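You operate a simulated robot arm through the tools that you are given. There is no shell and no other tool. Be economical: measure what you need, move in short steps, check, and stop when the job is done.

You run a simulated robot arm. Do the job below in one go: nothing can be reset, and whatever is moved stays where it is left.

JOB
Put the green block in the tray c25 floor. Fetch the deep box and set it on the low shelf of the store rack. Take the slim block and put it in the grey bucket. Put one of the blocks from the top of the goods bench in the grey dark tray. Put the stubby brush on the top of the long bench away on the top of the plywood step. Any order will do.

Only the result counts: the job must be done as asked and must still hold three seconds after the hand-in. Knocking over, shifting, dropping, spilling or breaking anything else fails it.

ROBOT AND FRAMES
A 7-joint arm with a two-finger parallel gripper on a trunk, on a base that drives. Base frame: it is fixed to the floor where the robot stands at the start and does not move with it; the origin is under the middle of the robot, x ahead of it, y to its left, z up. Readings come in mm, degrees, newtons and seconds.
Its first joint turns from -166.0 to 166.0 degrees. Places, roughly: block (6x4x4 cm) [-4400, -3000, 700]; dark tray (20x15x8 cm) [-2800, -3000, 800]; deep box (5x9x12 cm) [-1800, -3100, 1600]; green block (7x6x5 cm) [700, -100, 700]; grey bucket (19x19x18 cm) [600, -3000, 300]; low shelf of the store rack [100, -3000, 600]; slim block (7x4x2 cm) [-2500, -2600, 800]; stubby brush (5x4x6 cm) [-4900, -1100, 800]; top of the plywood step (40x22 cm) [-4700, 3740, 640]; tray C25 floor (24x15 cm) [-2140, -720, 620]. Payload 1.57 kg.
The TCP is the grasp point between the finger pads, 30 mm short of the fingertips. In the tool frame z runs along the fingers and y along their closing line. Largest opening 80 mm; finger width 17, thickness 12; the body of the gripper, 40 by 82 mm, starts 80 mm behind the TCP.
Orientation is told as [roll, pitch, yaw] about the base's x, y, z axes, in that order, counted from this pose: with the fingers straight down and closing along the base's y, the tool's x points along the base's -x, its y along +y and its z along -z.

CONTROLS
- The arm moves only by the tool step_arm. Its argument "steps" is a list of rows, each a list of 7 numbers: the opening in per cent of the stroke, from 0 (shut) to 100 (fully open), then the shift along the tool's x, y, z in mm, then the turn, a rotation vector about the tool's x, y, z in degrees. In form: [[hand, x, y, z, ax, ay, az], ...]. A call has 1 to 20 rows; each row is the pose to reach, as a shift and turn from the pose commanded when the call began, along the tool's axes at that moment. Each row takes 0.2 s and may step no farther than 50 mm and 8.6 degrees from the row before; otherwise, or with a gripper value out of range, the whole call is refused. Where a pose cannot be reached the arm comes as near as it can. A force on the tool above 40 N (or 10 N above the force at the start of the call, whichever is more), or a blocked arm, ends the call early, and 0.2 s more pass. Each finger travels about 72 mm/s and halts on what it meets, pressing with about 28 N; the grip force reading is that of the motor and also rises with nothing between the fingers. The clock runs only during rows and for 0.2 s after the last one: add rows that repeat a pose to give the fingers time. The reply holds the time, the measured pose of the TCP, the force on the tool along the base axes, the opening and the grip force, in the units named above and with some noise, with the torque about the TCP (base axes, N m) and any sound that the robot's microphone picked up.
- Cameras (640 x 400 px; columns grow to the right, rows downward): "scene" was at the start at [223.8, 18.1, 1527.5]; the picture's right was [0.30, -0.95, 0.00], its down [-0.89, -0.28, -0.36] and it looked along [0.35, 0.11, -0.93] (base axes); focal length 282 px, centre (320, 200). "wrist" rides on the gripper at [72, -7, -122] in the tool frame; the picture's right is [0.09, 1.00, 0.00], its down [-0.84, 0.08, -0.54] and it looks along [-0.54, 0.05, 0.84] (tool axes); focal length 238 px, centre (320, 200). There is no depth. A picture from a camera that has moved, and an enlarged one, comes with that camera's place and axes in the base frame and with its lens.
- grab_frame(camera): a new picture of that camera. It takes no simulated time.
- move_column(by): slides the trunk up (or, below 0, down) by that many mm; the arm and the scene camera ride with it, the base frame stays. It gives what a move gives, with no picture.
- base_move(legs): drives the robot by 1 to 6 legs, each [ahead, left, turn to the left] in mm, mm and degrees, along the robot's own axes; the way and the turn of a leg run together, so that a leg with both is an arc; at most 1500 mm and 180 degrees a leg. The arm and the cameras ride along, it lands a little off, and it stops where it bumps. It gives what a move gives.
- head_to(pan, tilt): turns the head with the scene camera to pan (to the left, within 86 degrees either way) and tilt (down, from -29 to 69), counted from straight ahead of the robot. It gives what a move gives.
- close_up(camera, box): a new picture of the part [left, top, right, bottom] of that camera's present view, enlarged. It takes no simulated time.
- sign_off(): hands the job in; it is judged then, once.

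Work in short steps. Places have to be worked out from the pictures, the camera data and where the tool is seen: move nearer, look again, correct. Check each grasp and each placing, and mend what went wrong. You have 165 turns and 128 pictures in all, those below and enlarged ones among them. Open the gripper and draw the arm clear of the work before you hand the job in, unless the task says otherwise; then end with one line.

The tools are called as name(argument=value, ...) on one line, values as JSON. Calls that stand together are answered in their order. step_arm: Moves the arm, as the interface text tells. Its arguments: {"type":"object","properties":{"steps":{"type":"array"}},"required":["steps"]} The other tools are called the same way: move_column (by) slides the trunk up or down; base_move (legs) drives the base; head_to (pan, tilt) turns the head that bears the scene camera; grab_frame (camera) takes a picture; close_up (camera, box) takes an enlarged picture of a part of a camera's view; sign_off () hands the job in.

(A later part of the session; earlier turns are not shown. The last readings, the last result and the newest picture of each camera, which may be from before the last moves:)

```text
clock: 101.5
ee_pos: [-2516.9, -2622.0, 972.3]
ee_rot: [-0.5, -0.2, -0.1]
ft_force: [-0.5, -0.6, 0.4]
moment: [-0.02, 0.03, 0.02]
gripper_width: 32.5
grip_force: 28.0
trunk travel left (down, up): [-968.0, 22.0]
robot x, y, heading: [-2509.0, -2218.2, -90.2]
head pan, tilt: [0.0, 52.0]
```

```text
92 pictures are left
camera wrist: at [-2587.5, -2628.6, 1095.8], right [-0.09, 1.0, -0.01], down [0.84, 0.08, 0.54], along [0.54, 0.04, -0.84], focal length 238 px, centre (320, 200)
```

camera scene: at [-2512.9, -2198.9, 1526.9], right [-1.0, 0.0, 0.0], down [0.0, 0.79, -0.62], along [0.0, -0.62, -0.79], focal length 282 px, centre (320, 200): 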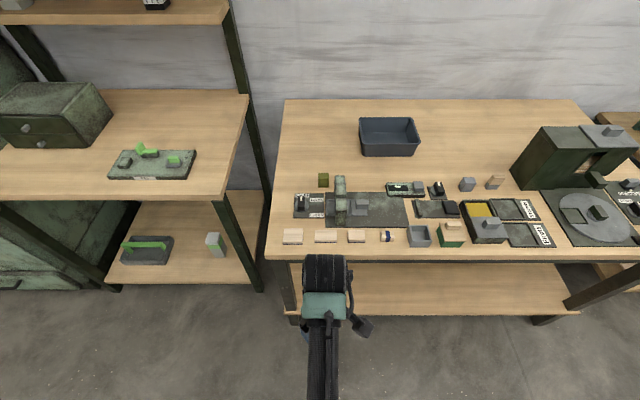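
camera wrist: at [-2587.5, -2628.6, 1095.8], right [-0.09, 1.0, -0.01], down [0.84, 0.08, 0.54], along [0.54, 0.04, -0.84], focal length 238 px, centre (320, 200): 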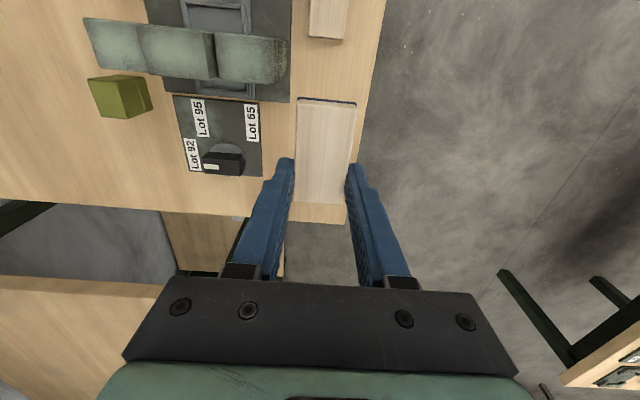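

Held. Drive along the back wall toward the store rack.

base_move(legs=[[-250, 0, 0], [0, 1400, 0], [0, 1400, 0]])

head_to(pan=0, tilt=35)

grab_frame(camera="scene")

```text
clock: 116.4
ee_pos: [254.0, -2385.0, 972.8]
ee_rot: [-0.4, 0.0, -1.6]
ft_force: [0.5, 0.0, -1.1]
moment: [-0.02, 0.03, 0.0]
gripper_width: 32.8
grip_force: 28.1
trunk travel left (down, up): [-968.0, 22.0]
robot x, y, heading: [274.9, -1974.4, -91.9]
head pan, tilt: [0.0, 52.0]
```

```text
clock: 117.2
ee_pos: [254.3, -2384.9, 971.8]
ee_rot: [-0.5, -0.1, -1.6]
ft_force: [-0.8, 0.0, 0.4]
moment: [0.01, 0.03, 0.01]
gripper_width: 32.9
grip_force: 27.7
trunk travel left (down, up): [-968.0, 22.0]
robot x, y, heading: [270.3, -1978.2, -91.6]
head pan, tilt: [0.0, 35.0]
```

```text
91 pictures are left
camera scene: at [265.3, -2235.1, 1751.1], right [-1.0, 0.03, 0.0], down [0.02, 0.57, -0.82], along [-0.02, -0.82, -0.57], focal length 282 px, centre (320, 200)
```

scene: 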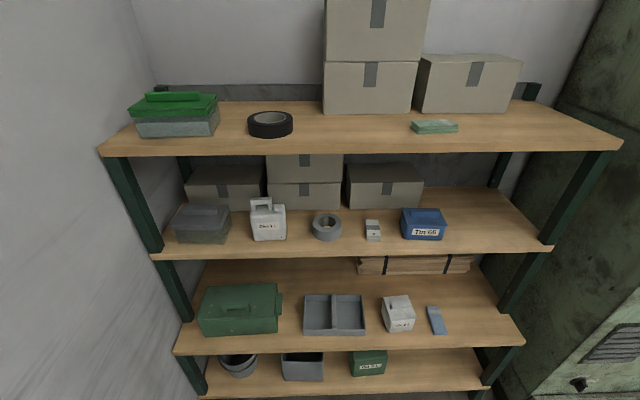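

Rack front is at y≈−2817; shelves at about 200, 610, 1040, 1440. I'll lower the trunk to look into the bottom bay.

move_column(by=-750)

head_to(pan=15, tilt=30)

grab_frame(camera="scene")

```text
refused: -750 is not a number from -400 to 400
```

```text
clock: 117.9
ee_pos: [254.7, -2384.3, 973.1]
ee_rot: [-0.5, 0.0, -1.6]
ft_force: [-0.3, 0.0, -1.2]
moment: [0.0, 0.0, -0.02]
gripper_width: 32.6
grip_force: 28.2
trunk travel left (down, up): [-968.0, 22.0]
robot x, y, heading: [270.9, -1978.2, -91.7]
head pan, tilt: [15.0, 30.0]
```

```text
90 pictures are left
camera scene: at [288.5, -2235.1, 1759.0], right [-0.97, -0.23, 0.0], down [-0.12, 0.49, -0.87], along [0.2, -0.84, -0.5], focal length 282 px, centre (320, 200)
```

scene: 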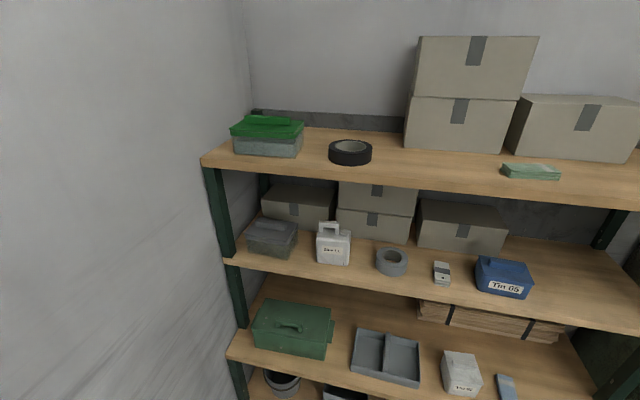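

move_column(by=-400)

move_column(by=-350)

head_to(pan=10, tilt=35)

grab_frame(camera="scene")

```text
clock: 121.8
ee_pos: [253.6, -2384.7, 574.3]
ee_rot: [-0.4, -0.1, -1.6]
ft_force: [-1.5, -0.1, -0.8]
moment: [-0.02, -0.01, 0.01]
gripper_width: 32.7
grip_force: 28.2
trunk travel left (down, up): [-568.0, 422.0]
robot x, y, heading: [271.6, -1979.1, -91.7]
head pan, tilt: [15.0, 30.0]
```

```text
clock: 125.2
ee_pos: [253.9, -2384.1, 223.2]
ee_rot: [-0.5, -0.1, -1.6]
ft_force: [-0.2, -0.4, -0.8]
moment: [-0.01, 0.01, 0.04]
gripper_width: 32.8
grip_force: 28.1
trunk travel left (down, up): [-218.0, 772.0]
robot x, y, heading: [274.4, -1978.3, -91.7]
head pan, tilt: [15.0, 30.0]
```

```text
clock: 125.8
ee_pos: [254.3, -2383.7, 222.7]
ee_rot: [-0.6, -0.1, -1.6]
ft_force: [0.7, 0.5, 0.3]
moment: [0.0, -0.01, -0.01]
gripper_width: 32.6
grip_force: 27.9
trunk travel left (down, up): [-218.0, 772.0]
robot x, y, heading: [276.9, -1976.8, -91.6]
head pan, tilt: [10.0, 35.0]
```

```text
89 pictures are left
camera scene: at [280.6, -2234.2, 1001.2], right [-0.99, -0.15, 0.0], down [-0.08, 0.57, -0.82], along [0.12, -0.81, -0.57], focal length 282 px, centre (320, 200)
```

scene: 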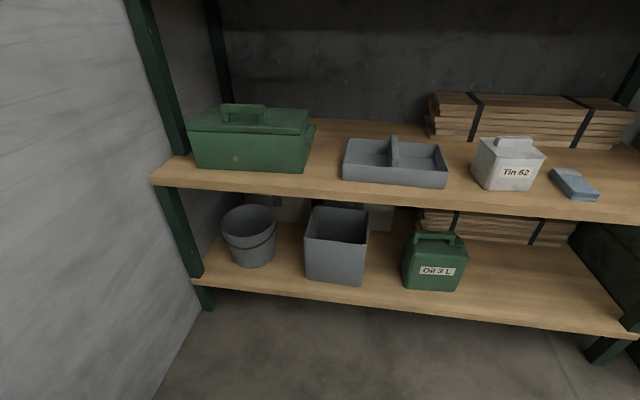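

Bucket centre ≈[634,−2953], rim ≈385; about 190 mm gap to the low shelf. I'll tilt the tool forward by 60° here in free space, so it can reach in under the shelf.

step_arm(steps=[[20, 0, -15, -10, 7.5, 0, 0], [20, 0, -30, -20, 15, 0, 0], [20, 0, -45, -30, 22.5, 0, 0], [20, 0, -60, -40, 30, 0, 0], [20, 0, -75, -50, 37.5, 0, 0], [20, 0, -90, -60, 45, 0, 0], [20, 0, -105, -70, 52.5, 0, 0], [20, 0, -120, -80, 60, 0, 0], [20, 0, -120, -80, 60, 0, 0]])

grab_frame(camera="wrist")

grab_frame(camera="scene")

```text
clock: 127.8
ee_pos: [250.6, -2504.5, 305.2]
ee_rot: [-60.6, 0.0, -1.6]
ft_force: [0.3, -1.1, 0.1]
moment: [-0.04, -0.02, -0.01]
gripper_width: 32.6
grip_force: 27.6
trunk travel left (down, up): [-218.0, 772.0]
robot x, y, heading: [272.4, -1977.1, -91.8]
head pan, tilt: [10.0, 35.0]
```

```text
88 pictures are left
camera wrist: at [181.6, -2399.3, 370.9], right [-0.08, 0.49, -0.87], down [0.85, 0.49, 0.2], along [0.52, -0.72, -0.46], focal length 238 px, centre (320, 200)
```

wrist: 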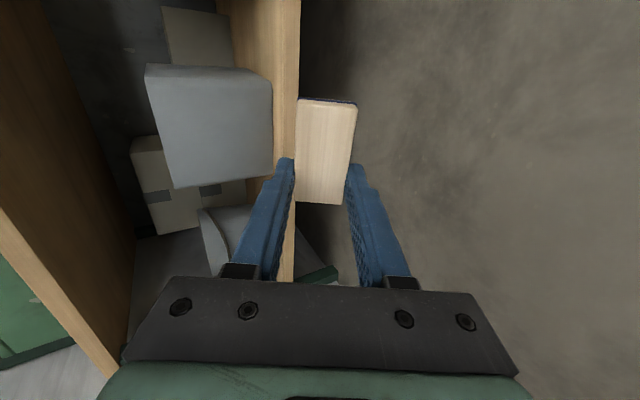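

```text
87 pictures are left
camera scene: at [280.6, -2234.2, 1001.2], right [-0.99, -0.15, 0.0], down [-0.08, 0.57, -0.82], along [0.12, -0.81, -0.57], focal length 282 px, centre (320, 200)
```

scene: 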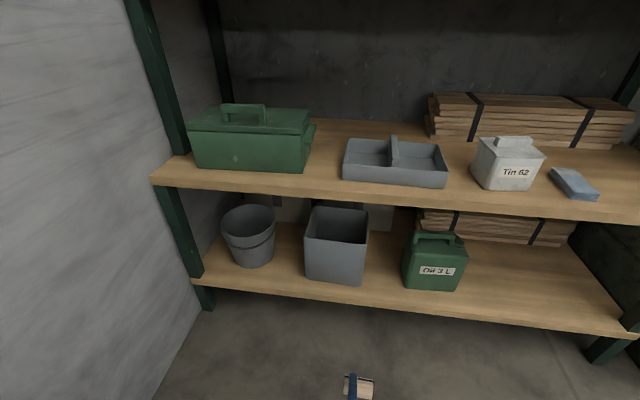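

The tilt works. Raise to z≈430, turn 22° toward the bucket and approach to just before the shelf edge.

move_column(by=125)

base_move(legs=[[0, 0, 21.7], [300, 38, 0]])

head_to(pan=10, tilt=55)

grab_frame(camera="scene")

grab_frame(camera="wrist")

```text
clock: 129.4
ee_pos: [249.3, -2504.4, 429.9]
ee_rot: [-60.5, -0.2, -1.6]
ft_force: [-0.8, 0.3, 0.0]
moment: [0.01, 0.01, 0.01]
gripper_width: 32.5
grip_force: 28.3
trunk travel left (down, up): [-343.0, 647.0]
robot x, y, heading: [269.3, -1977.1, -92.0]
head pan, tilt: [10.0, 35.0]
```

```text
clock: 132.6
ee_pos: [587.6, -2745.1, 430.8]
ee_rot: [-60.5, -0.1, 20.3]
ft_force: [1.1, -0.7, -0.7]
moment: [0.01, 0.01, 0.0]
gripper_width: 32.6
grip_force: 28.4
trunk travel left (down, up): [-343.0, 647.0]
robot x, y, heading: [411.6, -2247.5, -69.7]
head pan, tilt: [10.0, 35.0]
```

```text
clock: 133.4
ee_pos: [587.0, -2744.2, 429.8]
ee_rot: [-60.4, -0.1, 20.4]
ft_force: [-0.1, -0.6, -0.4]
moment: [0.0, -0.04, 0.0]
gripper_width: 32.6
grip_force: 27.8
trunk travel left (down, up): [-343.0, 647.0]
robot x, y, heading: [414.9, -2250.6, -69.7]
head pan, tilt: [10.0, 55.0]
```

```text
86 pictures are left
camera scene: at [507.4, -2469.6, 1098.0], right [-0.86, -0.5, 0.0], down [-0.41, 0.71, -0.57], along [0.29, -0.5, -0.82], focal length 282 px, centre (320, 200)
```

scene: 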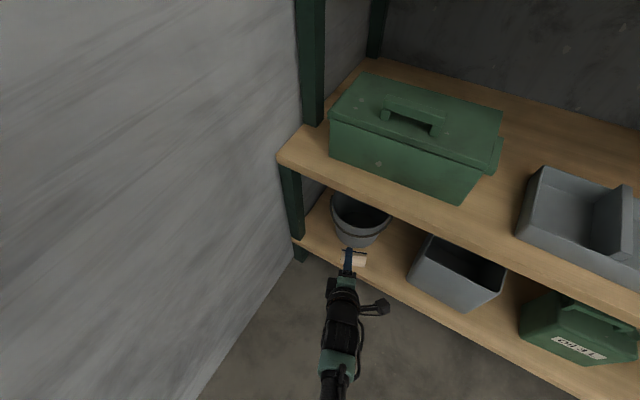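

```text
85 pictures are left
camera wrist: at [485.0, -2673.9, 496.0], right [-0.26, 0.43, -0.87], down [0.61, 0.77, 0.2], along [0.75, -0.47, -0.46], focal length 238 px, centre (320, 200)
```

wrist: 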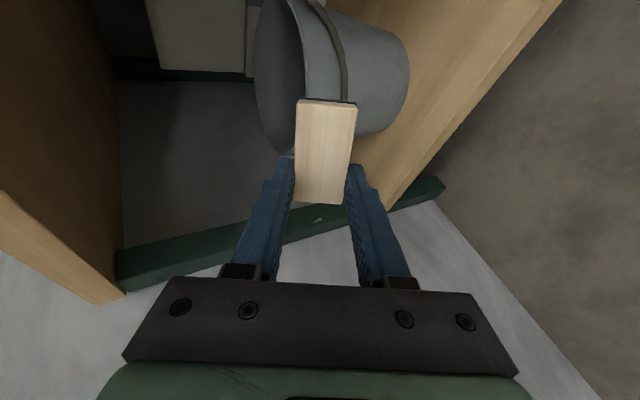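

Bucket centre ≈[630,−2940]. Tilt another 10°, shift the tool left 33 mm, raise 10 mm, then drive in.

step_arm(steps=[[20, -16, 0, 0, 5, 0, 0], [20, -33, 0, 0, 10, 0, 0], [20, -33, 0, 0, 10, 0, 0]])

move_column(by=12)

base_move(legs=[[100, -28, 0]])

grab_frame(camera="wrist")

grab_frame(camera="scene")

```text
clock: 134.2
ee_pos: [618.8, -2732.8, 429.7]
ee_rot: [-70.7, 0.0, 20.4]
ft_force: [-0.1, -0.3, -0.8]
moment: [0.02, 0.02, 0.0]
gripper_width: 32.6
grip_force: 27.9
trunk travel left (down, up): [-343.0, 647.0]
robot x, y, heading: [410.4, -2249.1, -69.7]
head pan, tilt: [10.0, 55.0]
```

```text
clock: 134.8
ee_pos: [617.3, -2732.9, 441.3]
ee_rot: [-70.6, -0.1, 20.3]
ft_force: [1.2, 0.1, 0.2]
moment: [0.0, -0.01, -0.02]
gripper_width: 32.5
grip_force: 28.2
trunk travel left (down, up): [-355.0, 635.0]
robot x, y, heading: [409.1, -2243.0, -69.6]
head pan, tilt: [10.0, 55.0]
```

```text
clock: 136.0
ee_pos: [627.0, -2834.2, 441.5]
ee_rot: [-70.5, -0.1, 20.5]
ft_force: [0.5, -0.1, 0.0]
moment: [0.0, 0.02, 0.02]
gripper_width: 32.6
grip_force: 28.1
trunk travel left (down, up): [-355.0, 635.0]
robot x, y, heading: [419.1, -2350.6, -69.8]
head pan, tilt: [10.0, 55.0]
```

```text
84 pictures are left
camera wrist: at [521.9, -2755.8, 488.5], right [-0.2, 0.28, -0.94], down [0.6, 0.8, 0.11], along [0.78, -0.54, -0.33], focal length 238 px, centre (320, 200)
```

wrist: 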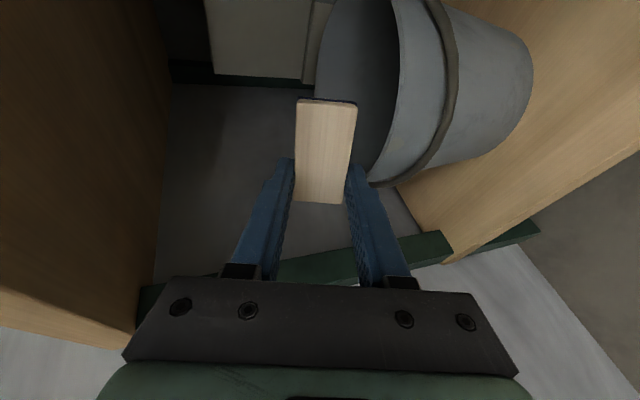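

```text
83 pictures are left
camera scene: at [516.7, -2572.6, 1109.9], right [-0.86, -0.51, 0.0], down [-0.41, 0.71, -0.57], along [0.29, -0.49, -0.82], focal length 282 px, centre (320, 200)
```

scene: 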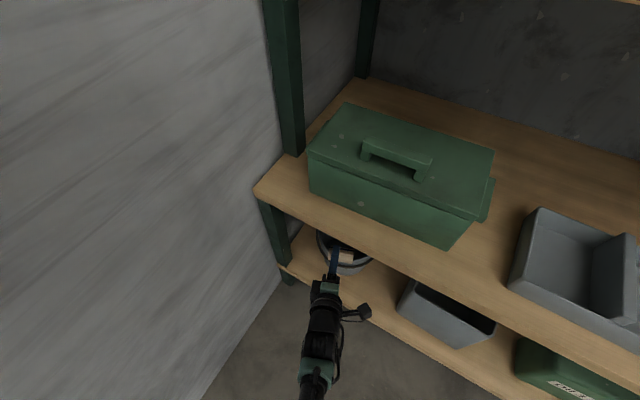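

Clearance over the rim looks good; the rim's front is at ≈[648,−2864]. Drive in the remaining ~90 mm.

base_move(legs=[[88, -22, 0]])

grab_frame(camera="wrist")

close_up(camera="scene", box=[240, 180, 440, 305])

```text
clock: 137.1
ee_pos: [635.9, -2924.6, 440.6]
ee_rot: [-70.5, -0.4, 20.5]
ft_force: [-0.3, 0.0, -0.2]
moment: [0.02, 0.03, 0.02]
gripper_width: 32.7
grip_force: 28.0
trunk travel left (down, up): [-355.0, 635.0]
robot x, y, heading: [431.1, -2446.4, -69.5]
head pan, tilt: [10.0, 55.0]
```

```text
82 pictures are left
camera wrist: at [530.5, -2845.5, 488.0], right [-0.2, 0.28, -0.94], down [0.6, 0.8, 0.11], along [0.78, -0.54, -0.32], focal length 238 px, centre (320, 200)
```

wrist: 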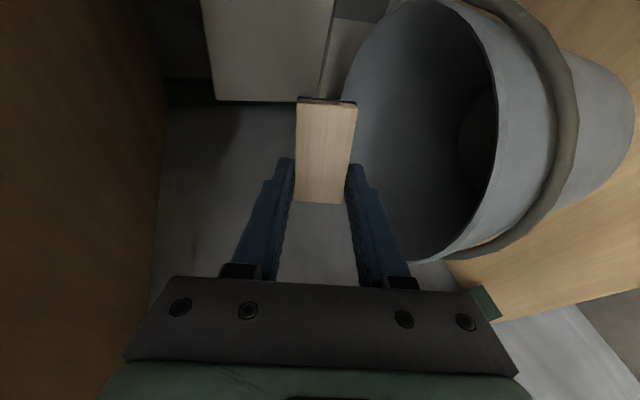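

```text
3.20 times, centred on (340, 242) of scene
camera zoom: at [522.8, -2663.8, 1109.8], right [-0.86, -0.51, 0.0], down [-0.41, 0.71, -0.57], along [0.29, -0.49, -0.82], focal length 904 px, centre (256, 64)
```

zoom: 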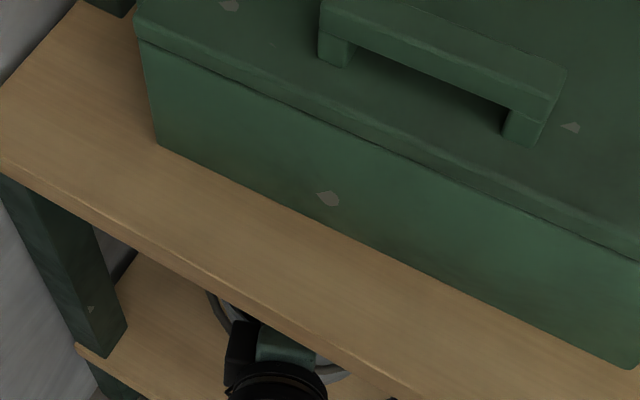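

Block is centred over the bucket (centre ≈[632,−2953]). Lower 25 mm and open enough to release.

move_column(by=-25)

step_arm(steps=[[45, 0, 0, 0, 0, 0, 0], [60, 0, 0, 0, 0, 0, 0], [60, 0, 0, 0, 0, 0, 0], [60, 0, 0, 0, 0, 0, 0]])

grab_frame(camera="wrist")

```text
clock: 137.8
ee_pos: [635.3, -2924.3, 416.2]
ee_rot: [-70.6, -0.3, 20.5]
ft_force: [0.3, 0.7, -0.5]
moment: [0.0, -0.04, 0.01]
gripper_width: 32.6
grip_force: 28.4
trunk travel left (down, up): [-330.0, 660.0]
robot x, y, heading: [427.6, -2440.3, -69.6]
head pan, tilt: [10.0, 55.0]
```

```text
clock: 138.8
ee_pos: [635.9, -2926.3, 416.7]
ee_rot: [-70.5, -0.3, 20.5]
ft_force: [-0.4, 0.1, 0.0]
moment: [0.04, 0.04, -0.05]
gripper_width: 48.1
grip_force: 0.1
trunk travel left (down, up): [-330.0, 660.0]
robot x, y, heading: [433.1, -2441.8, -69.5]
head pan, tilt: [10.0, 55.0]
```

```text
80 pictures are left
camera wrist: at [530.6, -2845.0, 464.0], right [-0.2, 0.28, -0.94], down [0.6, 0.8, 0.11], along [0.78, -0.54, -0.32], focal length 238 px, centre (320, 200)
```

wrist: 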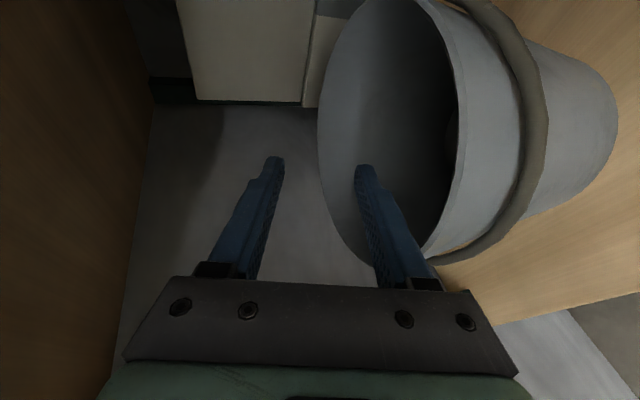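

The block dropped away, presumably inside. Raise, back out and look into the bucket.

move_column(by=25)

base_move(legs=[[-240, 30, 0]])

head_to(pan=5, tilt=45)

grab_frame(camera="scene")

grab_frame(camera="wrist")

```text
clock: 139.5
ee_pos: [637.3, -2924.3, 444.8]
ee_rot: [-70.6, -0.3, 20.5]
ft_force: [0.7, -0.4, 0.0]
moment: [0.0, -0.01, 0.0]
gripper_width: 48.3
grip_force: 0.1
trunk travel left (down, up): [-355.0, 635.0]
robot x, y, heading: [429.9, -2441.3, -69.3]
head pan, tilt: [10.0, 55.0]
```

```text
clock: 141.3
ee_pos: [582.1, -2689.8, 441.2]
ee_rot: [-70.5, 0.0, 20.5]
ft_force: [-0.6, -0.3, 0.2]
moment: [-0.01, 0.0, 0.01]
gripper_width: 48.1
grip_force: 0.0
trunk travel left (down, up): [-355.0, 635.0]
robot x, y, heading: [377.7, -2209.9, -69.8]
head pan, tilt: [10.0, 55.0]
```

```text
clock: 142.0
ee_pos: [581.5, -2690.2, 440.6]
ee_rot: [-70.6, -0.1, 20.6]
ft_force: [0.8, 0.6, 0.3]
moment: [-0.03, -0.01, 0.02]
gripper_width: 48.0
grip_force: 0.2
trunk travel left (down, up): [-355.0, 635.0]
robot x, y, heading: [375.4, -2207.1, -69.6]
head pan, tilt: [5.0, 45.0]
```

```text
79 pictures are left
camera scene: at [469.5, -2438.2, 1123.3], right [-0.9, -0.43, 0.0], down [-0.3, 0.64, -0.71], along [0.3, -0.64, -0.71], focal length 282 px, centre (320, 200)
```

scene: 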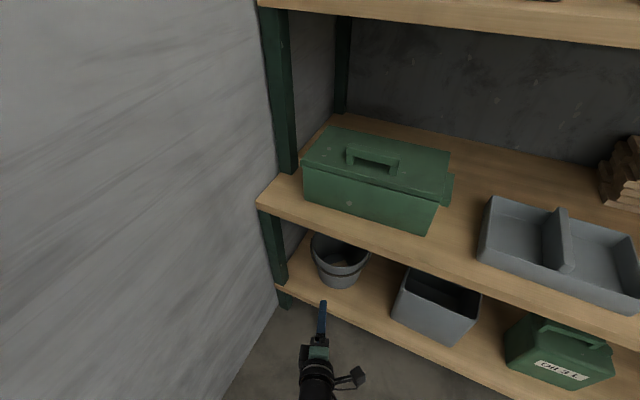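

```text
78 pictures are left
camera wrist: at [476.5, -2610.2, 488.6], right [-0.2, 0.28, -0.94], down [0.59, 0.8, 0.11], along [0.78, -0.54, -0.33], focal length 238 px, centre (320, 200)
```

wrist: 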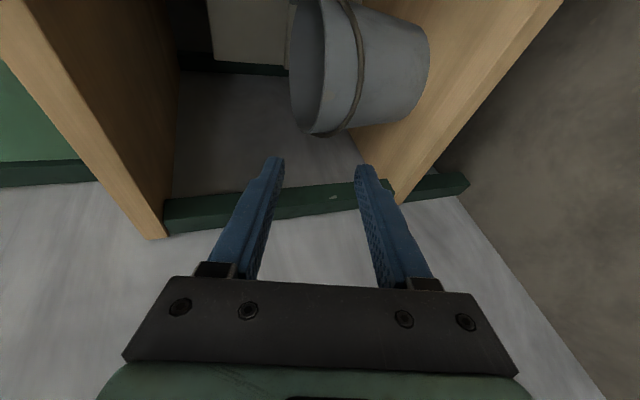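

close_up(camera="scene", box=[290, 225, 390, 295])

```text
5.71 times, centred on (340, 260) of scene
camera zoom: at [469.5, -2438.2, 1123.3], right [-0.9, -0.43, 0.0], down [-0.3, 0.64, -0.71], along [0.3, -0.64, -0.71], focal length 1614 px, centre (206, -143)
```

zoom: 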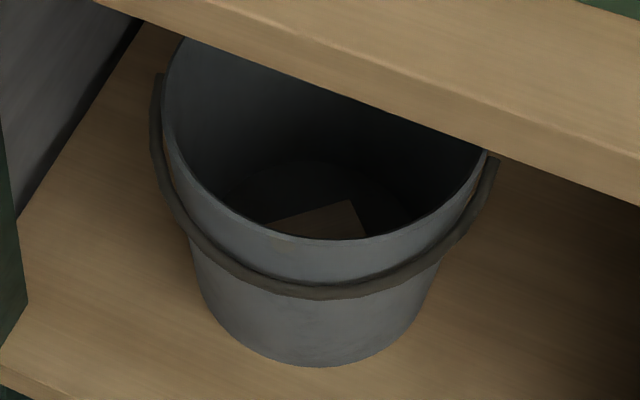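

The slim block is in the bucket. The front strip of the low shelf near x≈370 is free for the deep box. Now drive to the deep-box shelf and look.

base_move(legs=[[-350, 0, 0], [0, 0, -20.4], [0, -1010, 0], [0, -1010, 0]])

move_column(by=400)

move_column(by=230)

head_to(pan=0, tilt=15)

grab_frame(camera="scene")

```text
clock: 155.1
ee_pos: [-1753.4, -2377.6, 440.3]
ee_rot: [-70.6, -0.1, -0.1]
ft_force: [-1.1, 0.4, 0.8]
moment: [-0.01, 0.02, -0.02]
gripper_width: 47.8
grip_force: 0.1
trunk travel left (down, up): [-355.0, 635.0]
robot x, y, heading: [-1780.6, -1854.5, -90.4]
head pan, tilt: [5.0, 45.0]
```

```text
clock: 159.0
ee_pos: [-1753.8, -2376.4, 841.8]
ee_rot: [-70.6, -0.1, -0.3]
ft_force: [-0.6, 0.5, -0.2]
moment: [-0.01, 0.01, 0.0]
gripper_width: 48.0
grip_force: 0.2
trunk travel left (down, up): [-755.0, 235.0]
robot x, y, heading: [-1778.9, -1851.5, -90.1]
head pan, tilt: [5.0, 45.0]
```

```text
clock: 161.4
ee_pos: [-1754.3, -2377.6, 1070.5]
ee_rot: [-70.5, -0.1, -0.2]
ft_force: [1.0, 0.0, 0.6]
moment: [-0.02, 0.03, 0.01]
gripper_width: 48.2
grip_force: 0.2
trunk travel left (down, up): [-985.0, 5.0]
robot x, y, heading: [-1775.9, -1851.6, -90.1]
head pan, tilt: [5.0, 45.0]
```

```text
clock: 162.3
ee_pos: [-1753.5, -2377.6, 1071.2]
ee_rot: [-70.4, -0.1, -0.2]
ft_force: [0.2, -0.6, -0.7]
moment: [0.01, -0.04, 0.01]
gripper_width: 48.0
grip_force: 0.1
trunk travel left (down, up): [-985.0, 5.0]
robot x, y, heading: [-1774.5, -1851.5, -90.3]
head pan, tilt: [0.0, 15.0]
```

```text
76 pictures are left
camera scene: at [-1777.3, -2113.9, 1800.1], right [-1.0, 0.0, 0.0], down [0.0, 0.26, -0.97], along [0.0, -0.97, -0.26], focal length 282 px, centre (320, 200)
```

scene: 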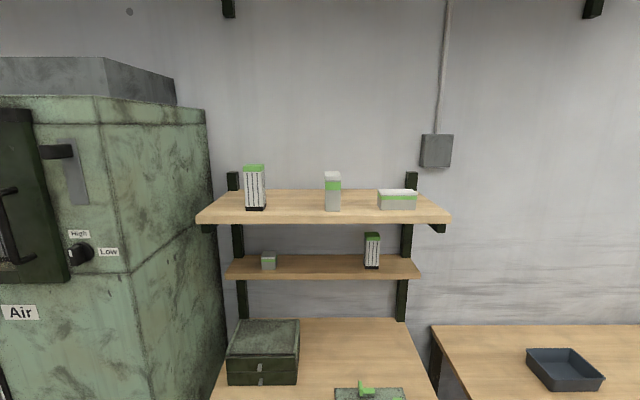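

close_up(camera="scene", box=[240, 150, 432, 270])

```text
3.33 times, centred on (336, 210) of scene
camera zoom: at [-1777.3, -2113.9, 1800.1], right [-1.0, 0.0, 0.0], down [0.0, 0.26, -0.97], along [0.0, -0.97, -0.26], focal length 942 px, centre (267, 167)
```

zoom: 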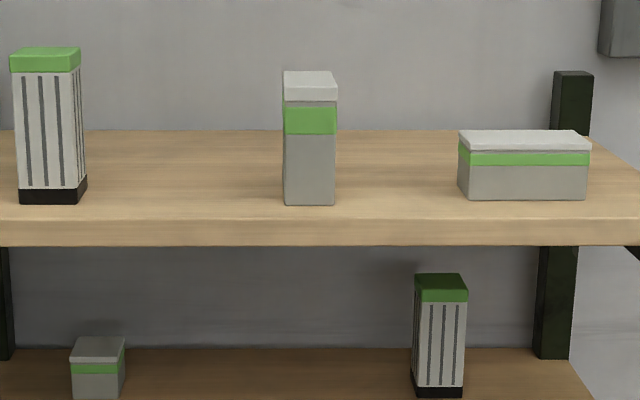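

The deep box stands with its 50 mm side along x. I'll roll the hand 90° (closing along x) while raising the arm to learn its upper reach.

step_arm(steps=[[100, 0, -26, -9, 0, 0, 8.2], [100, 0, -52, -18, 0, 0, 16.4], [100, 0, -78, -27, 0, 0, 24.6], [100, 0, -104, -36, 0, 0, 32.8], [100, 0, -130, -45, 0, 0, 41], [100, 0, -156, -54, 0, 0, 49.2], [100, 0, -182, -63, 0, 0, 57.4], [100, 0, -208, -72, 0, 0, 65.6], [100, 0, -234, -81, 0, 0, 73.8], [100, 0, -260, -90, 0, 0, 82], [100, 0, -286, -100, 0, 0, 90], [100, 0, -286, -100, 0, 0, 90]])

```text
clock: 164.9
ee_pos: [-1752.0, -2375.2, 1373.1]
ee_rot: [0.6, -70.5, -90.6]
ft_force: [0.6, -0.1, 0.0]
moment: [0.01, -0.03, -0.01]
gripper_width: 80.1
grip_force: 0.1
trunk travel left (down, up): [-985.0, 5.0]
robot x, y, heading: [-1775.1, -1850.3, -90.3]
head pan, tilt: [0.0, 15.0]
```

Fine so far. Continue up ~200 mm and level the tool to horizontal.

step_arm(steps=[[100, -38, 0, -14, 0, -4, 0], [100, -76, 0, -28, 0, -8, 0], [100, -114, 0, -42, 0, -12, 0], [100, -152, 0, -56, 0, -16, 0], [100, -194, 0, -70, 0, -20, 0], [100, -194, 0, -70, 0, -20, 0]])

grab_frame(camera="wrist")

grab_frame(camera="scene")

```text
clock: 166.3
ee_pos: [-1755.8, -2376.1, 1581.6]
ee_rot: [172.1, -89.3, 97.8]
ft_force: [0.4, 0.0, -0.3]
moment: [0.03, 0.02, 0.01]
gripper_width: 80.0
grip_force: 0.0
trunk travel left (down, up): [-985.0, 5.0]
robot x, y, heading: [-1775.4, -1850.6, -90.2]
head pan, tilt: [0.0, 15.0]
```

```text
74 pictures are left
camera wrist: at [-1760.1, -2255.4, 1508.6], right [1.0, 0.0, -0.09], down [0.08, 0.55, 0.83], along [0.05, -0.83, 0.55], focal length 238 px, centre (320, 200)
```

wrist: 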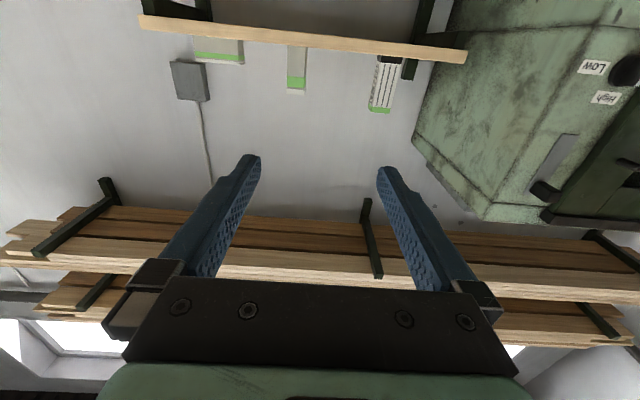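

```text
73 pictures are left
camera scene: at [-1777.3, -2113.7, 1800.2], right [-1.0, 0.01, 0.0], down [0.0, 0.26, -0.97], along [0.0, -0.97, -0.26], focal length 282 px, centre (320, 200)
```

scene: 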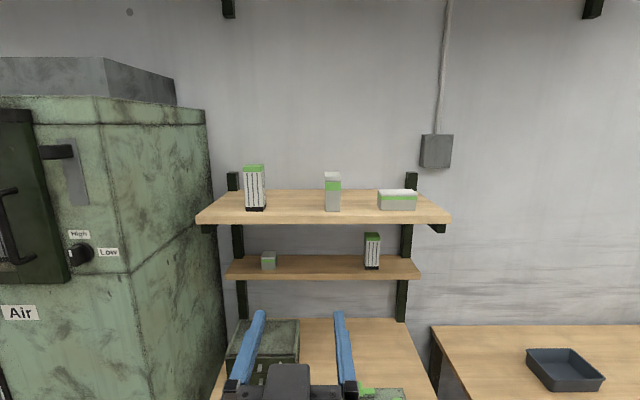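

Tool is horizontal at box height. Box computes to x≈−1821, front y≈−3030, z≈1518–1640. Drive in to just short of it.

base_move(legs=[[520, -65, 0]])

grab_frame(camera="wrist")

grab_frame(camera="scene")

```text
clock: 169.3
ee_pos: [-1821.1, -2885.9, 1580.1]
ee_rot: [173.1, -89.4, 96.9]
ft_force: [-0.9, 0.1, 0.2]
moment: [-0.02, 0.0, -0.01]
gripper_width: 80.0
grip_force: 0.1
trunk travel left (down, up): [-985.0, 5.0]
robot x, y, heading: [-1841.7, -2362.5, -90.2]
head pan, tilt: [0.0, 15.0]
```

```text
72 pictures are left
camera wrist: at [-1827.1, -2765.9, 1508.4], right [1.0, 0.0, -0.09], down [0.08, 0.55, 0.83], along [0.05, -0.84, 0.55], focal length 238 px, centre (320, 200)
```

wrist: 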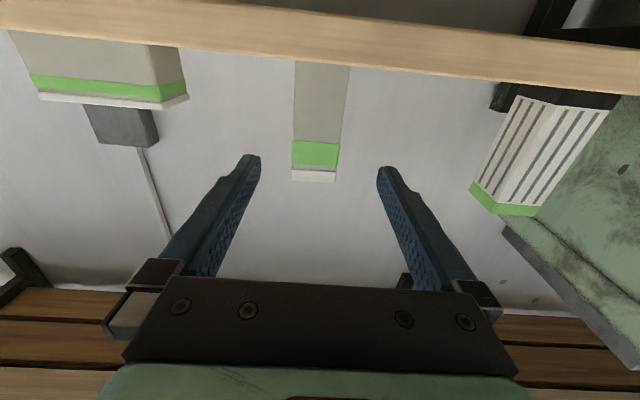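

```text
71 pictures are left
camera scene: at [-1844.5, -2624.1, 1800.3], right [-1.0, 0.0, 0.0], down [0.0, 0.26, -0.97], along [0.0, -0.97, -0.26], focal length 282 px, centre (320, 200)
```

scene: 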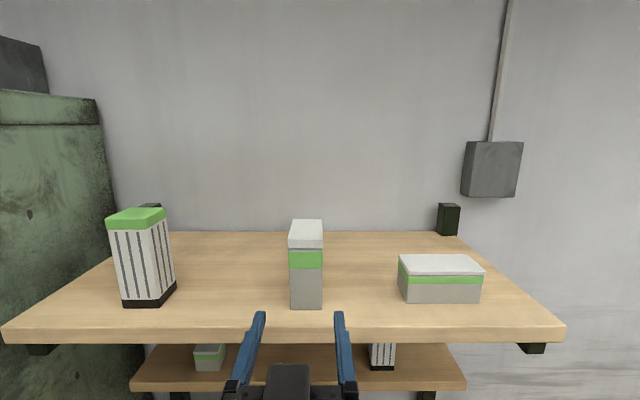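

Box: x≈−1822, front y≈−3008, z 1520–1642. Raise 10 mm, drive 100 ahead, then advance the arm 60 mm around the box.

step_arm(steps=[[100, -10, 0, 0, 0, 0, 0], [100, -10, 0, 0, 0, 0, 0]])

base_move(legs=[[95, 0, 0]])

grab_frame(camera="scene")

grab_frame(camera="wrist")

```text
clock: 169.9
ee_pos: [-1821.8, -2888.3, 1590.8]
ee_rot: [171.0, -89.5, 99.0]
ft_force: [0.5, -0.2, 0.7]
moment: [0.01, 0.0, 0.02]
gripper_width: 79.7
grip_force: 0.1
trunk travel left (down, up): [-985.0, 5.0]
robot x, y, heading: [-1845.9, -2363.5, -90.1]
head pan, tilt: [0.0, 15.0]
```

```text
clock: 171.1
ee_pos: [-1819.3, -2979.1, 1591.3]
ee_rot: [172.6, -89.5, 97.5]
ft_force: [-0.6, 0.6, 0.1]
moment: [-0.02, -0.02, -0.03]
gripper_width: 79.9
grip_force: 0.0
trunk travel left (down, up): [-985.0, 5.0]
robot x, y, heading: [-1845.5, -2456.4, -89.9]
head pan, tilt: [0.0, 15.0]
```

```text
70 pictures are left
camera scene: at [-1843.9, -2717.0, 1800.4], right [-1.0, 0.0, 0.0], down [0.0, 0.26, -0.97], along [0.0, -0.97, -0.26], focal length 282 px, centre (320, 200)
```

scene: 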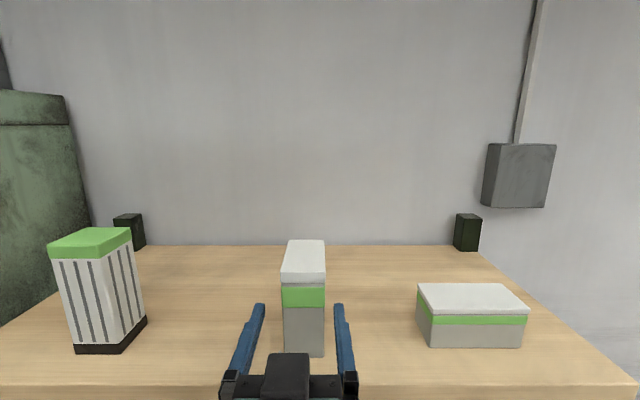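

```text
69 pictures are left
camera wrist: at [-1825.6, -2859.5, 1518.4], right [1.0, 0.0, -0.09], down [0.07, 0.55, 0.83], along [0.05, -0.83, 0.55], focal length 238 px, centre (320, 200)
```

wrist: 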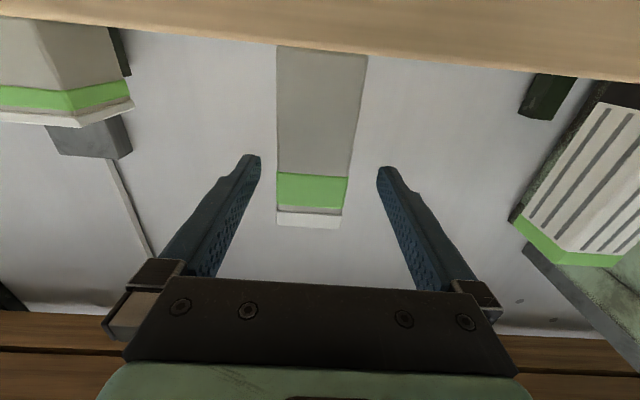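

Centred. Advance 65 mm along the tool and close.

step_arm(steps=[[100, 0, 0, 15, 0, 0, 0], [100, 0, 0, 30, 0, 0, 0], [100, 0, 0, 45, 0, 0, 0], [100, 0, 0, 58, 0, 0, 0], [100, 0, 0, 68, 0, 0, 0], [100, 0, 0, 68, 0, 0, 0]])

grab_frame(camera="scene")

```text
clock: 172.5
ee_pos: [-1820.3, -3050.1, 1590.9]
ee_rot: [171.7, -89.4, 98.5]
ft_force: [0.0, 0.2, 0.8]
moment: [-0.01, 0.01, -0.01]
gripper_width: 79.8
grip_force: 0.0
trunk travel left (down, up): [-985.0, 5.0]
robot x, y, heading: [-1841.6, -2453.8, -90.3]
head pan, tilt: [0.0, 15.0]
```

```text
68 pictures are left
camera scene: at [-1843.8, -2717.9, 1800.2], right [-1.0, 0.0, 0.0], down [0.0, 0.26, -0.97], along [0.0, -0.97, -0.26], focal length 282 px, centre (320, 200)
```

scene: 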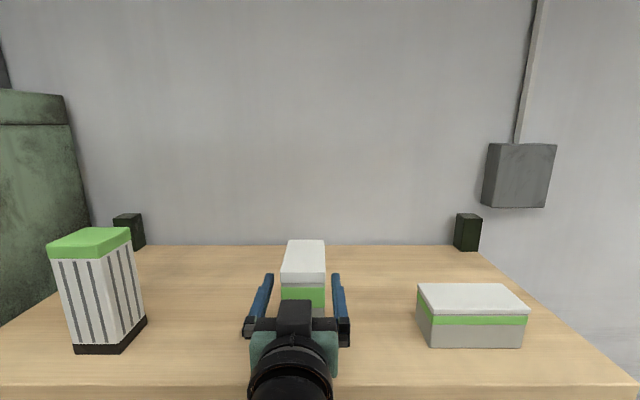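

step_arm(steps=[[70, 0, 0, 0, 0, 0, 0], [50, 0, 0, 0, 0, 0, 0], [30, 0, 0, 0, 0, 0, 0], [30, 0, 0, 0, 0, 0, 0], [30, 0, 0, 0, 0, 0, 0], [30, -15, 0, 0, 0, 0, 0], [30, -30, 0, 0, 0, 0, 0], [30, -40, 0, 0, 0, 0, 0]])

grab_frame(camera="scene")

```text
clock: 174.3
ee_pos: [-1821.3, -3049.5, 1630.4]
ee_rot: [170.8, -89.4, 99.5]
ft_force: [0.0, 0.8, -2.9]
moment: [0.03, 0.02, -0.04]
gripper_width: 50.1
grip_force: 27.8
trunk travel left (down, up): [-985.0, 5.0]
robot x, y, heading: [-1844.1, -2457.4, -90.1]
head pan, tilt: [0.0, 15.0]
```

```text
67 pictures are left
camera scene: at [-1843.7, -2718.5, 1800.1], right [-1.0, 0.0, 0.0], down [0.0, 0.26, -0.97], along [0.0, -0.97, -0.26], focal length 282 px, centre (320, 200)
```

scene: 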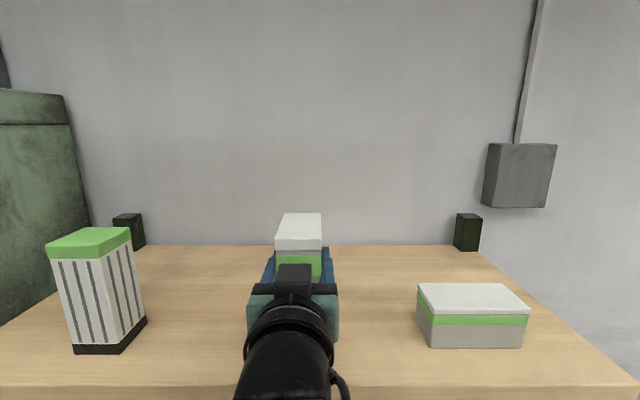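

Lifted (50 mm grip, ~3 N). Back out to the aisle, then lower the arm and drive back to the rack.

base_move(legs=[[-570, 0, 0], [0, 1080, 0], [0, 1080, 0]])

step_arm(steps=[[30, 40, 0, 0, 0, 0, 0], [30, 80, 0, 0, 0, 0, 0], [30, 120, 0, 0, 0, 0, 0], [30, 160, 0, 0, 0, 0, 0], [30, 200, 0, 0, 0, 0, 0], [30, 240, 0, 0, 0, 0, 0], [30, 280, 0, 0, 0, 0, 0], [30, 320, 0, 0, 0, 0, 0], [30, 360, 0, 0, 0, 0, 0], [30, 400, 0, 0, 0, 0, 0], [30, 400, 0, 0, 0, 0, 0]])

move_column(by=-400)

head_to(pan=0, tilt=35)

grab_frame(camera="scene")

```text
clock: 187.8
ee_pos: [323.6, -2463.4, 1631.3]
ee_rot: [169.5, -89.5, 100.8]
ft_force: [0.1, 0.3, -3.4]
moment: [0.0, -0.02, 0.01]
gripper_width: 49.8
grip_force: 28.0
trunk travel left (down, up): [-985.0, 5.0]
robot x, y, heading: [298.3, -1869.2, -89.8]
head pan, tilt: [0.0, 15.0]
```

```text
clock: 190.2
ee_pos: [323.2, -2469.0, 1228.0]
ee_rot: [161.1, -89.5, 109.3]
ft_force: [1.4, -0.9, -2.7]
moment: [0.0, -0.02, -0.06]
gripper_width: 49.7
grip_force: 27.9
out of reach, approached as far as the arm can: row 9
trunk travel left (down, up): [-985.0, 5.0]
robot x, y, heading: [297.2, -1870.4, -89.8]
head pan, tilt: [0.0, 15.0]
```

```text
clock: 194.0
ee_pos: [322.2, -2469.6, 828.6]
ee_rot: [170.9, -89.4, 99.5]
ft_force: [-0.3, 0.2, -2.5]
moment: [0.03, 0.05, 0.02]
gripper_width: 49.9
grip_force: 28.3
trunk travel left (down, up): [-585.0, 405.0]
robot x, y, heading: [299.2, -1868.8, -89.9]
head pan, tilt: [0.0, 15.0]
```

```text
clock: 194.8
ee_pos: [323.6, -2468.5, 827.7]
ee_rot: [170.9, -89.5, 99.4]
ft_force: [0.4, -0.2, -3.5]
moment: [0.0, 0.0, 0.0]
gripper_width: 49.9
grip_force: 27.6
trunk travel left (down, up): [-585.0, 405.0]
robot x, y, heading: [296.1, -1872.2, -89.9]
head pan, tilt: [0.0, 35.0]
```

```text
66 pictures are left
camera scene: at [299.1, -2128.0, 1368.2], right [-1.0, 0.0, 0.0], down [0.0, 0.57, -0.82], along [0.0, -0.82, -0.57], focal length 282 px, centre (320, 200)
```

scene: 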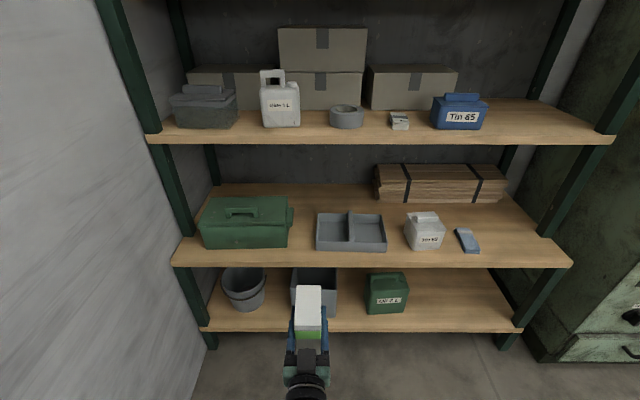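

The right end of the low shelf (x≈−310…−520) is empty. Slide right ~735 mm and approach there.

base_move(legs=[[0, -735, 0], [330, 0, 0]])

head_to(pan=0, tilt=45)

grab_frame(camera="scene")

```text
clock: 200.6
ee_pos: [-422.7, -2801.6, 828.7]
ee_rot: [171.0, -89.5, 98.6]
ft_force: [0.6, -0.4, -3.1]
moment: [-0.03, -0.01, 0.02]
gripper_width: 49.9
grip_force: 27.9
trunk travel left (down, up): [-585.0, 405.0]
robot x, y, heading: [-440.5, -2205.0, -90.4]
head pan, tilt: [0.0, 35.0]
```

```text
clock: 201.3
ee_pos: [-421.5, -2802.1, 829.6]
ee_rot: [170.5, -89.5, 99.1]
ft_force: [-0.1, -0.4, -2.4]
moment: [-0.03, 0.03, -0.03]
gripper_width: 49.9
grip_force: 28.1
trunk travel left (down, up): [-585.0, 405.0]
robot x, y, heading: [-438.8, -2204.1, -90.7]
head pan, tilt: [0.0, 45.0]
```

```text
65 pictures are left
camera scene: at [-441.3, -2454.1, 1353.3], right [-1.0, 0.01, 0.0], down [0.01, 0.71, -0.71], along [-0.01, -0.71, -0.71], focal length 282 px, centre (320, 200)
```

scene: 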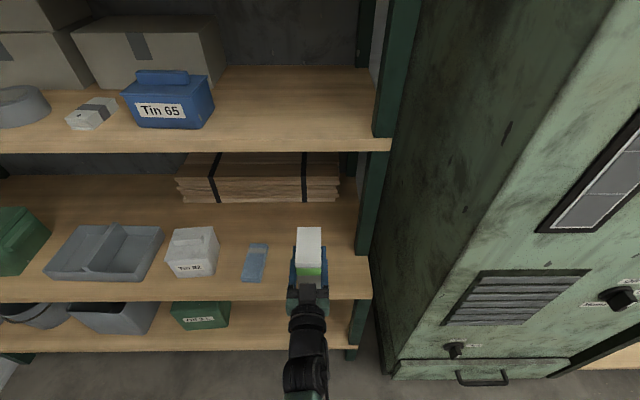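

Clear spot. Drive 80 mm in and lower most of the way.

base_move(legs=[[82, 0, 0.5]])

move_column(by=-135)

grab_frame(camera="scene")

```text
clock: 202.4
ee_pos: [-416.9, -2884.5, 828.0]
ee_rot: [170.3, -89.5, 99.7]
ft_force: [0.2, 1.1, -3.3]
moment: [-0.04, 0.02, -0.01]
gripper_width: 50.1
grip_force: 28.0
trunk travel left (down, up): [-585.0, 405.0]
robot x, y, heading: [-440.6, -2285.0, -89.9]
head pan, tilt: [0.0, 45.0]
```

```text
clock: 204.0
ee_pos: [-418.9, -2884.4, 693.0]
ee_rot: [170.7, -89.6, 99.4]
ft_force: [-0.4, -0.2, -2.5]
moment: [-0.02, 0.0, 0.02]
gripper_width: 50.0
grip_force: 27.9
trunk travel left (down, up): [-450.0, 540.0]
robot x, y, heading: [-439.0, -2284.0, -90.2]
head pan, tilt: [0.0, 45.0]
```

```text
64 pictures are left
camera scene: at [-439.3, -2536.4, 1218.3], right [-1.0, 0.0, 0.0], down [0.0, 0.71, -0.71], along [0.0, -0.71, -0.71], focal length 282 px, centre (320, 200)
```

scene: 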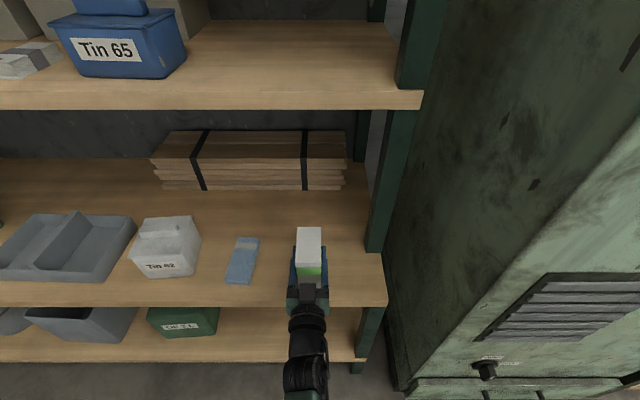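

move_column(by=-8)

step_arm(steps=[[30, 2, 0, -1, 0, 0, 0], [30, 4, 0, -2, 0, 0, 0], [30, 6, 0, -3, 0, 0, 0], [30, 8, 0, -4, 0, 0, 0], [30, 10, 0, -5, 0, 0, 0], [30, 12, 0, -6, 0, 0, 0], [30, 14, 0, -7, 0, 0, 0]])

```text
clock: 204.6
ee_pos: [-416.2, -2882.8, 692.4]
ee_rot: [177.7, -88.7, 92.5]
ft_force: [-0.4, -6.1, 21.0]
moment: [0.59, 0.06, 0.02]
gripper_width: 49.9
grip_force: 28.1
trunk travel left (down, up): [-442.0, 548.0]
robot x, y, heading: [-438.8, -2285.5, -90.1]
head pan, tilt: [0.0, 45.0]
```

```text
clock: 206.2
ee_pos: [-417.2, -2877.4, 674.9]
ee_rot: [178.8, -89.2, 91.3]
ft_force: [-2.0, -5.2, 14.8]
moment: [0.37, 0.05, 0.08]
gripper_width: 50.0
grip_force: 28.0
trunk travel left (down, up): [-442.0, 548.0]
robot x, y, heading: [-439.1, -2287.4, -90.2]
head pan, tilt: [0.0, 45.0]
```

Contact came a bit earlier than expected; look before releasing.

grab_frame(camera="wrist")

close_up(camera="scene", box=[240, 190, 400, 320])

```text
63 pictures are left
camera wrist: at [-422.6, -2756.0, 601.2], right [1.0, 0.0, -0.09], down [0.08, 0.55, 0.83], along [0.05, -0.83, 0.55], focal length 238 px, centre (320, 200)
```

wrist: 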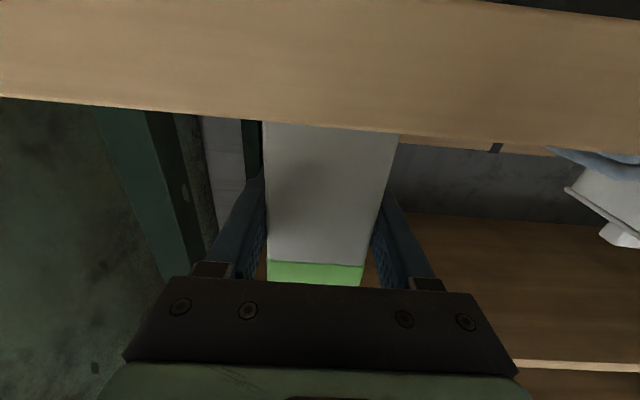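

```text
3.08 times, centred on (320, 255) of scene
camera zoom: at [-439.5, -2535.3, 1210.6], right [-1.0, 0.0, 0.0], down [0.0, 0.71, -0.71], along [0.0, -0.71, -0.71], focal length 869 px, centre (320, 31)
```

zoom: 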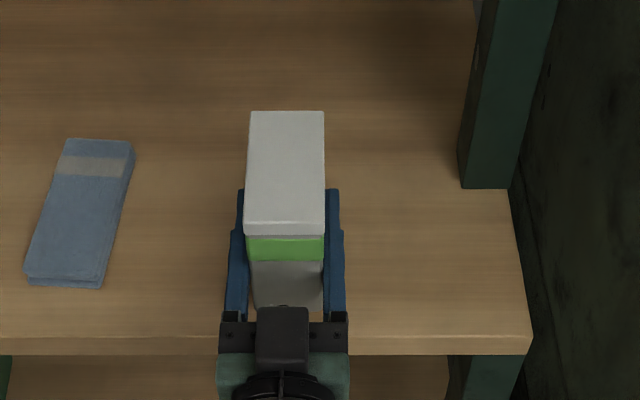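

The box stands upright on the shelf. Ease up 2 mm and open.

step_arm(steps=[[30, -2, 0, 0, 0, 0, 0], [55, -2, 0, 0, 0, 0, 0], [70, -2, 0, 0, 0, 0, 0], [85, -2, 0, 0, 0, 0, 0], [85, -2, 0, 0, 0, 0, 0]])

close_up(camera="scene", box=[240, 190, 400, 320])

```text
clock: 207.4
ee_pos: [-416.8, -2876.0, 674.4]
ee_rot: [169.9, -89.5, 100.2]
ft_force: [-0.1, 0.9, 0.1]
moment: [-0.01, -0.01, -0.01]
gripper_width: 67.9
grip_force: 0.1
trunk travel left (down, up): [-442.0, 548.0]
robot x, y, heading: [-436.7, -2286.6, -89.9]
head pan, tilt: [0.0, 45.0]
```

```text
3.08 times, centred on (320, 255) of scene
camera zoom: at [-439.3, -2536.2, 1210.3], right [-1.0, 0.0, 0.0], down [0.0, 0.71, -0.71], along [0.0, -0.71, -0.71], focal length 869 px, centre (320, 31)
```

zoom: 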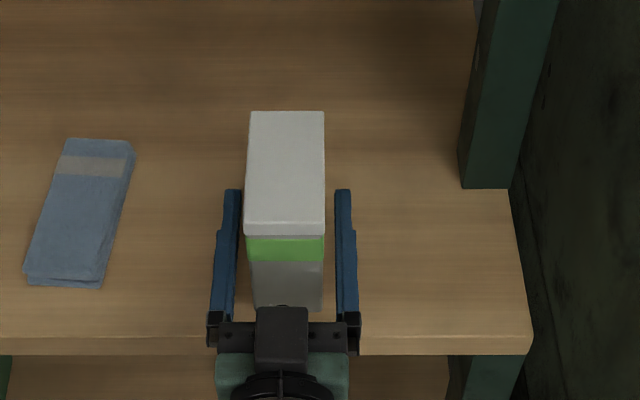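

Box stays. Back straight out and check.

base_move(legs=[[-300, 0, 0]])

grab_frame(camera="scene")

```text
clock: 209.5
ee_pos: [-415.3, -2572.2, 674.1]
ee_rot: [170.8, -89.6, 99.4]
ft_force: [0.6, -0.6, 0.0]
moment: [-0.03, -0.02, 0.02]
gripper_width: 68.0
grip_force: 0.0
trunk travel left (down, up): [-442.0, 548.0]
robot x, y, heading: [-435.5, -1978.7, -90.1]
head pan, tilt: [0.0, 45.0]
```

```text
60 pictures are left
camera scene: at [-439.2, -2231.4, 1210.4], right [-1.0, 0.0, 0.0], down [0.0, 0.71, -0.71], along [0.0, -0.71, -0.71], focal length 282 px, centre (320, 200)
```

scene: 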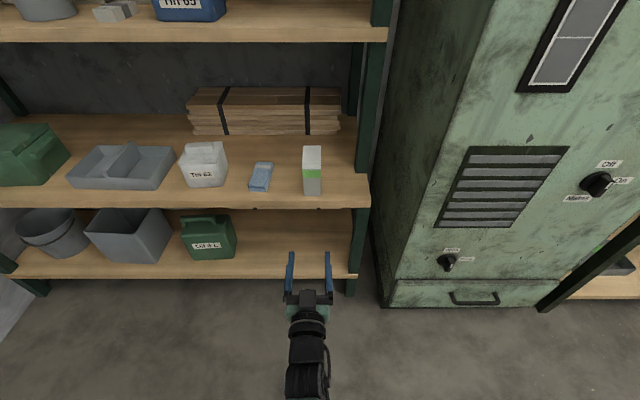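

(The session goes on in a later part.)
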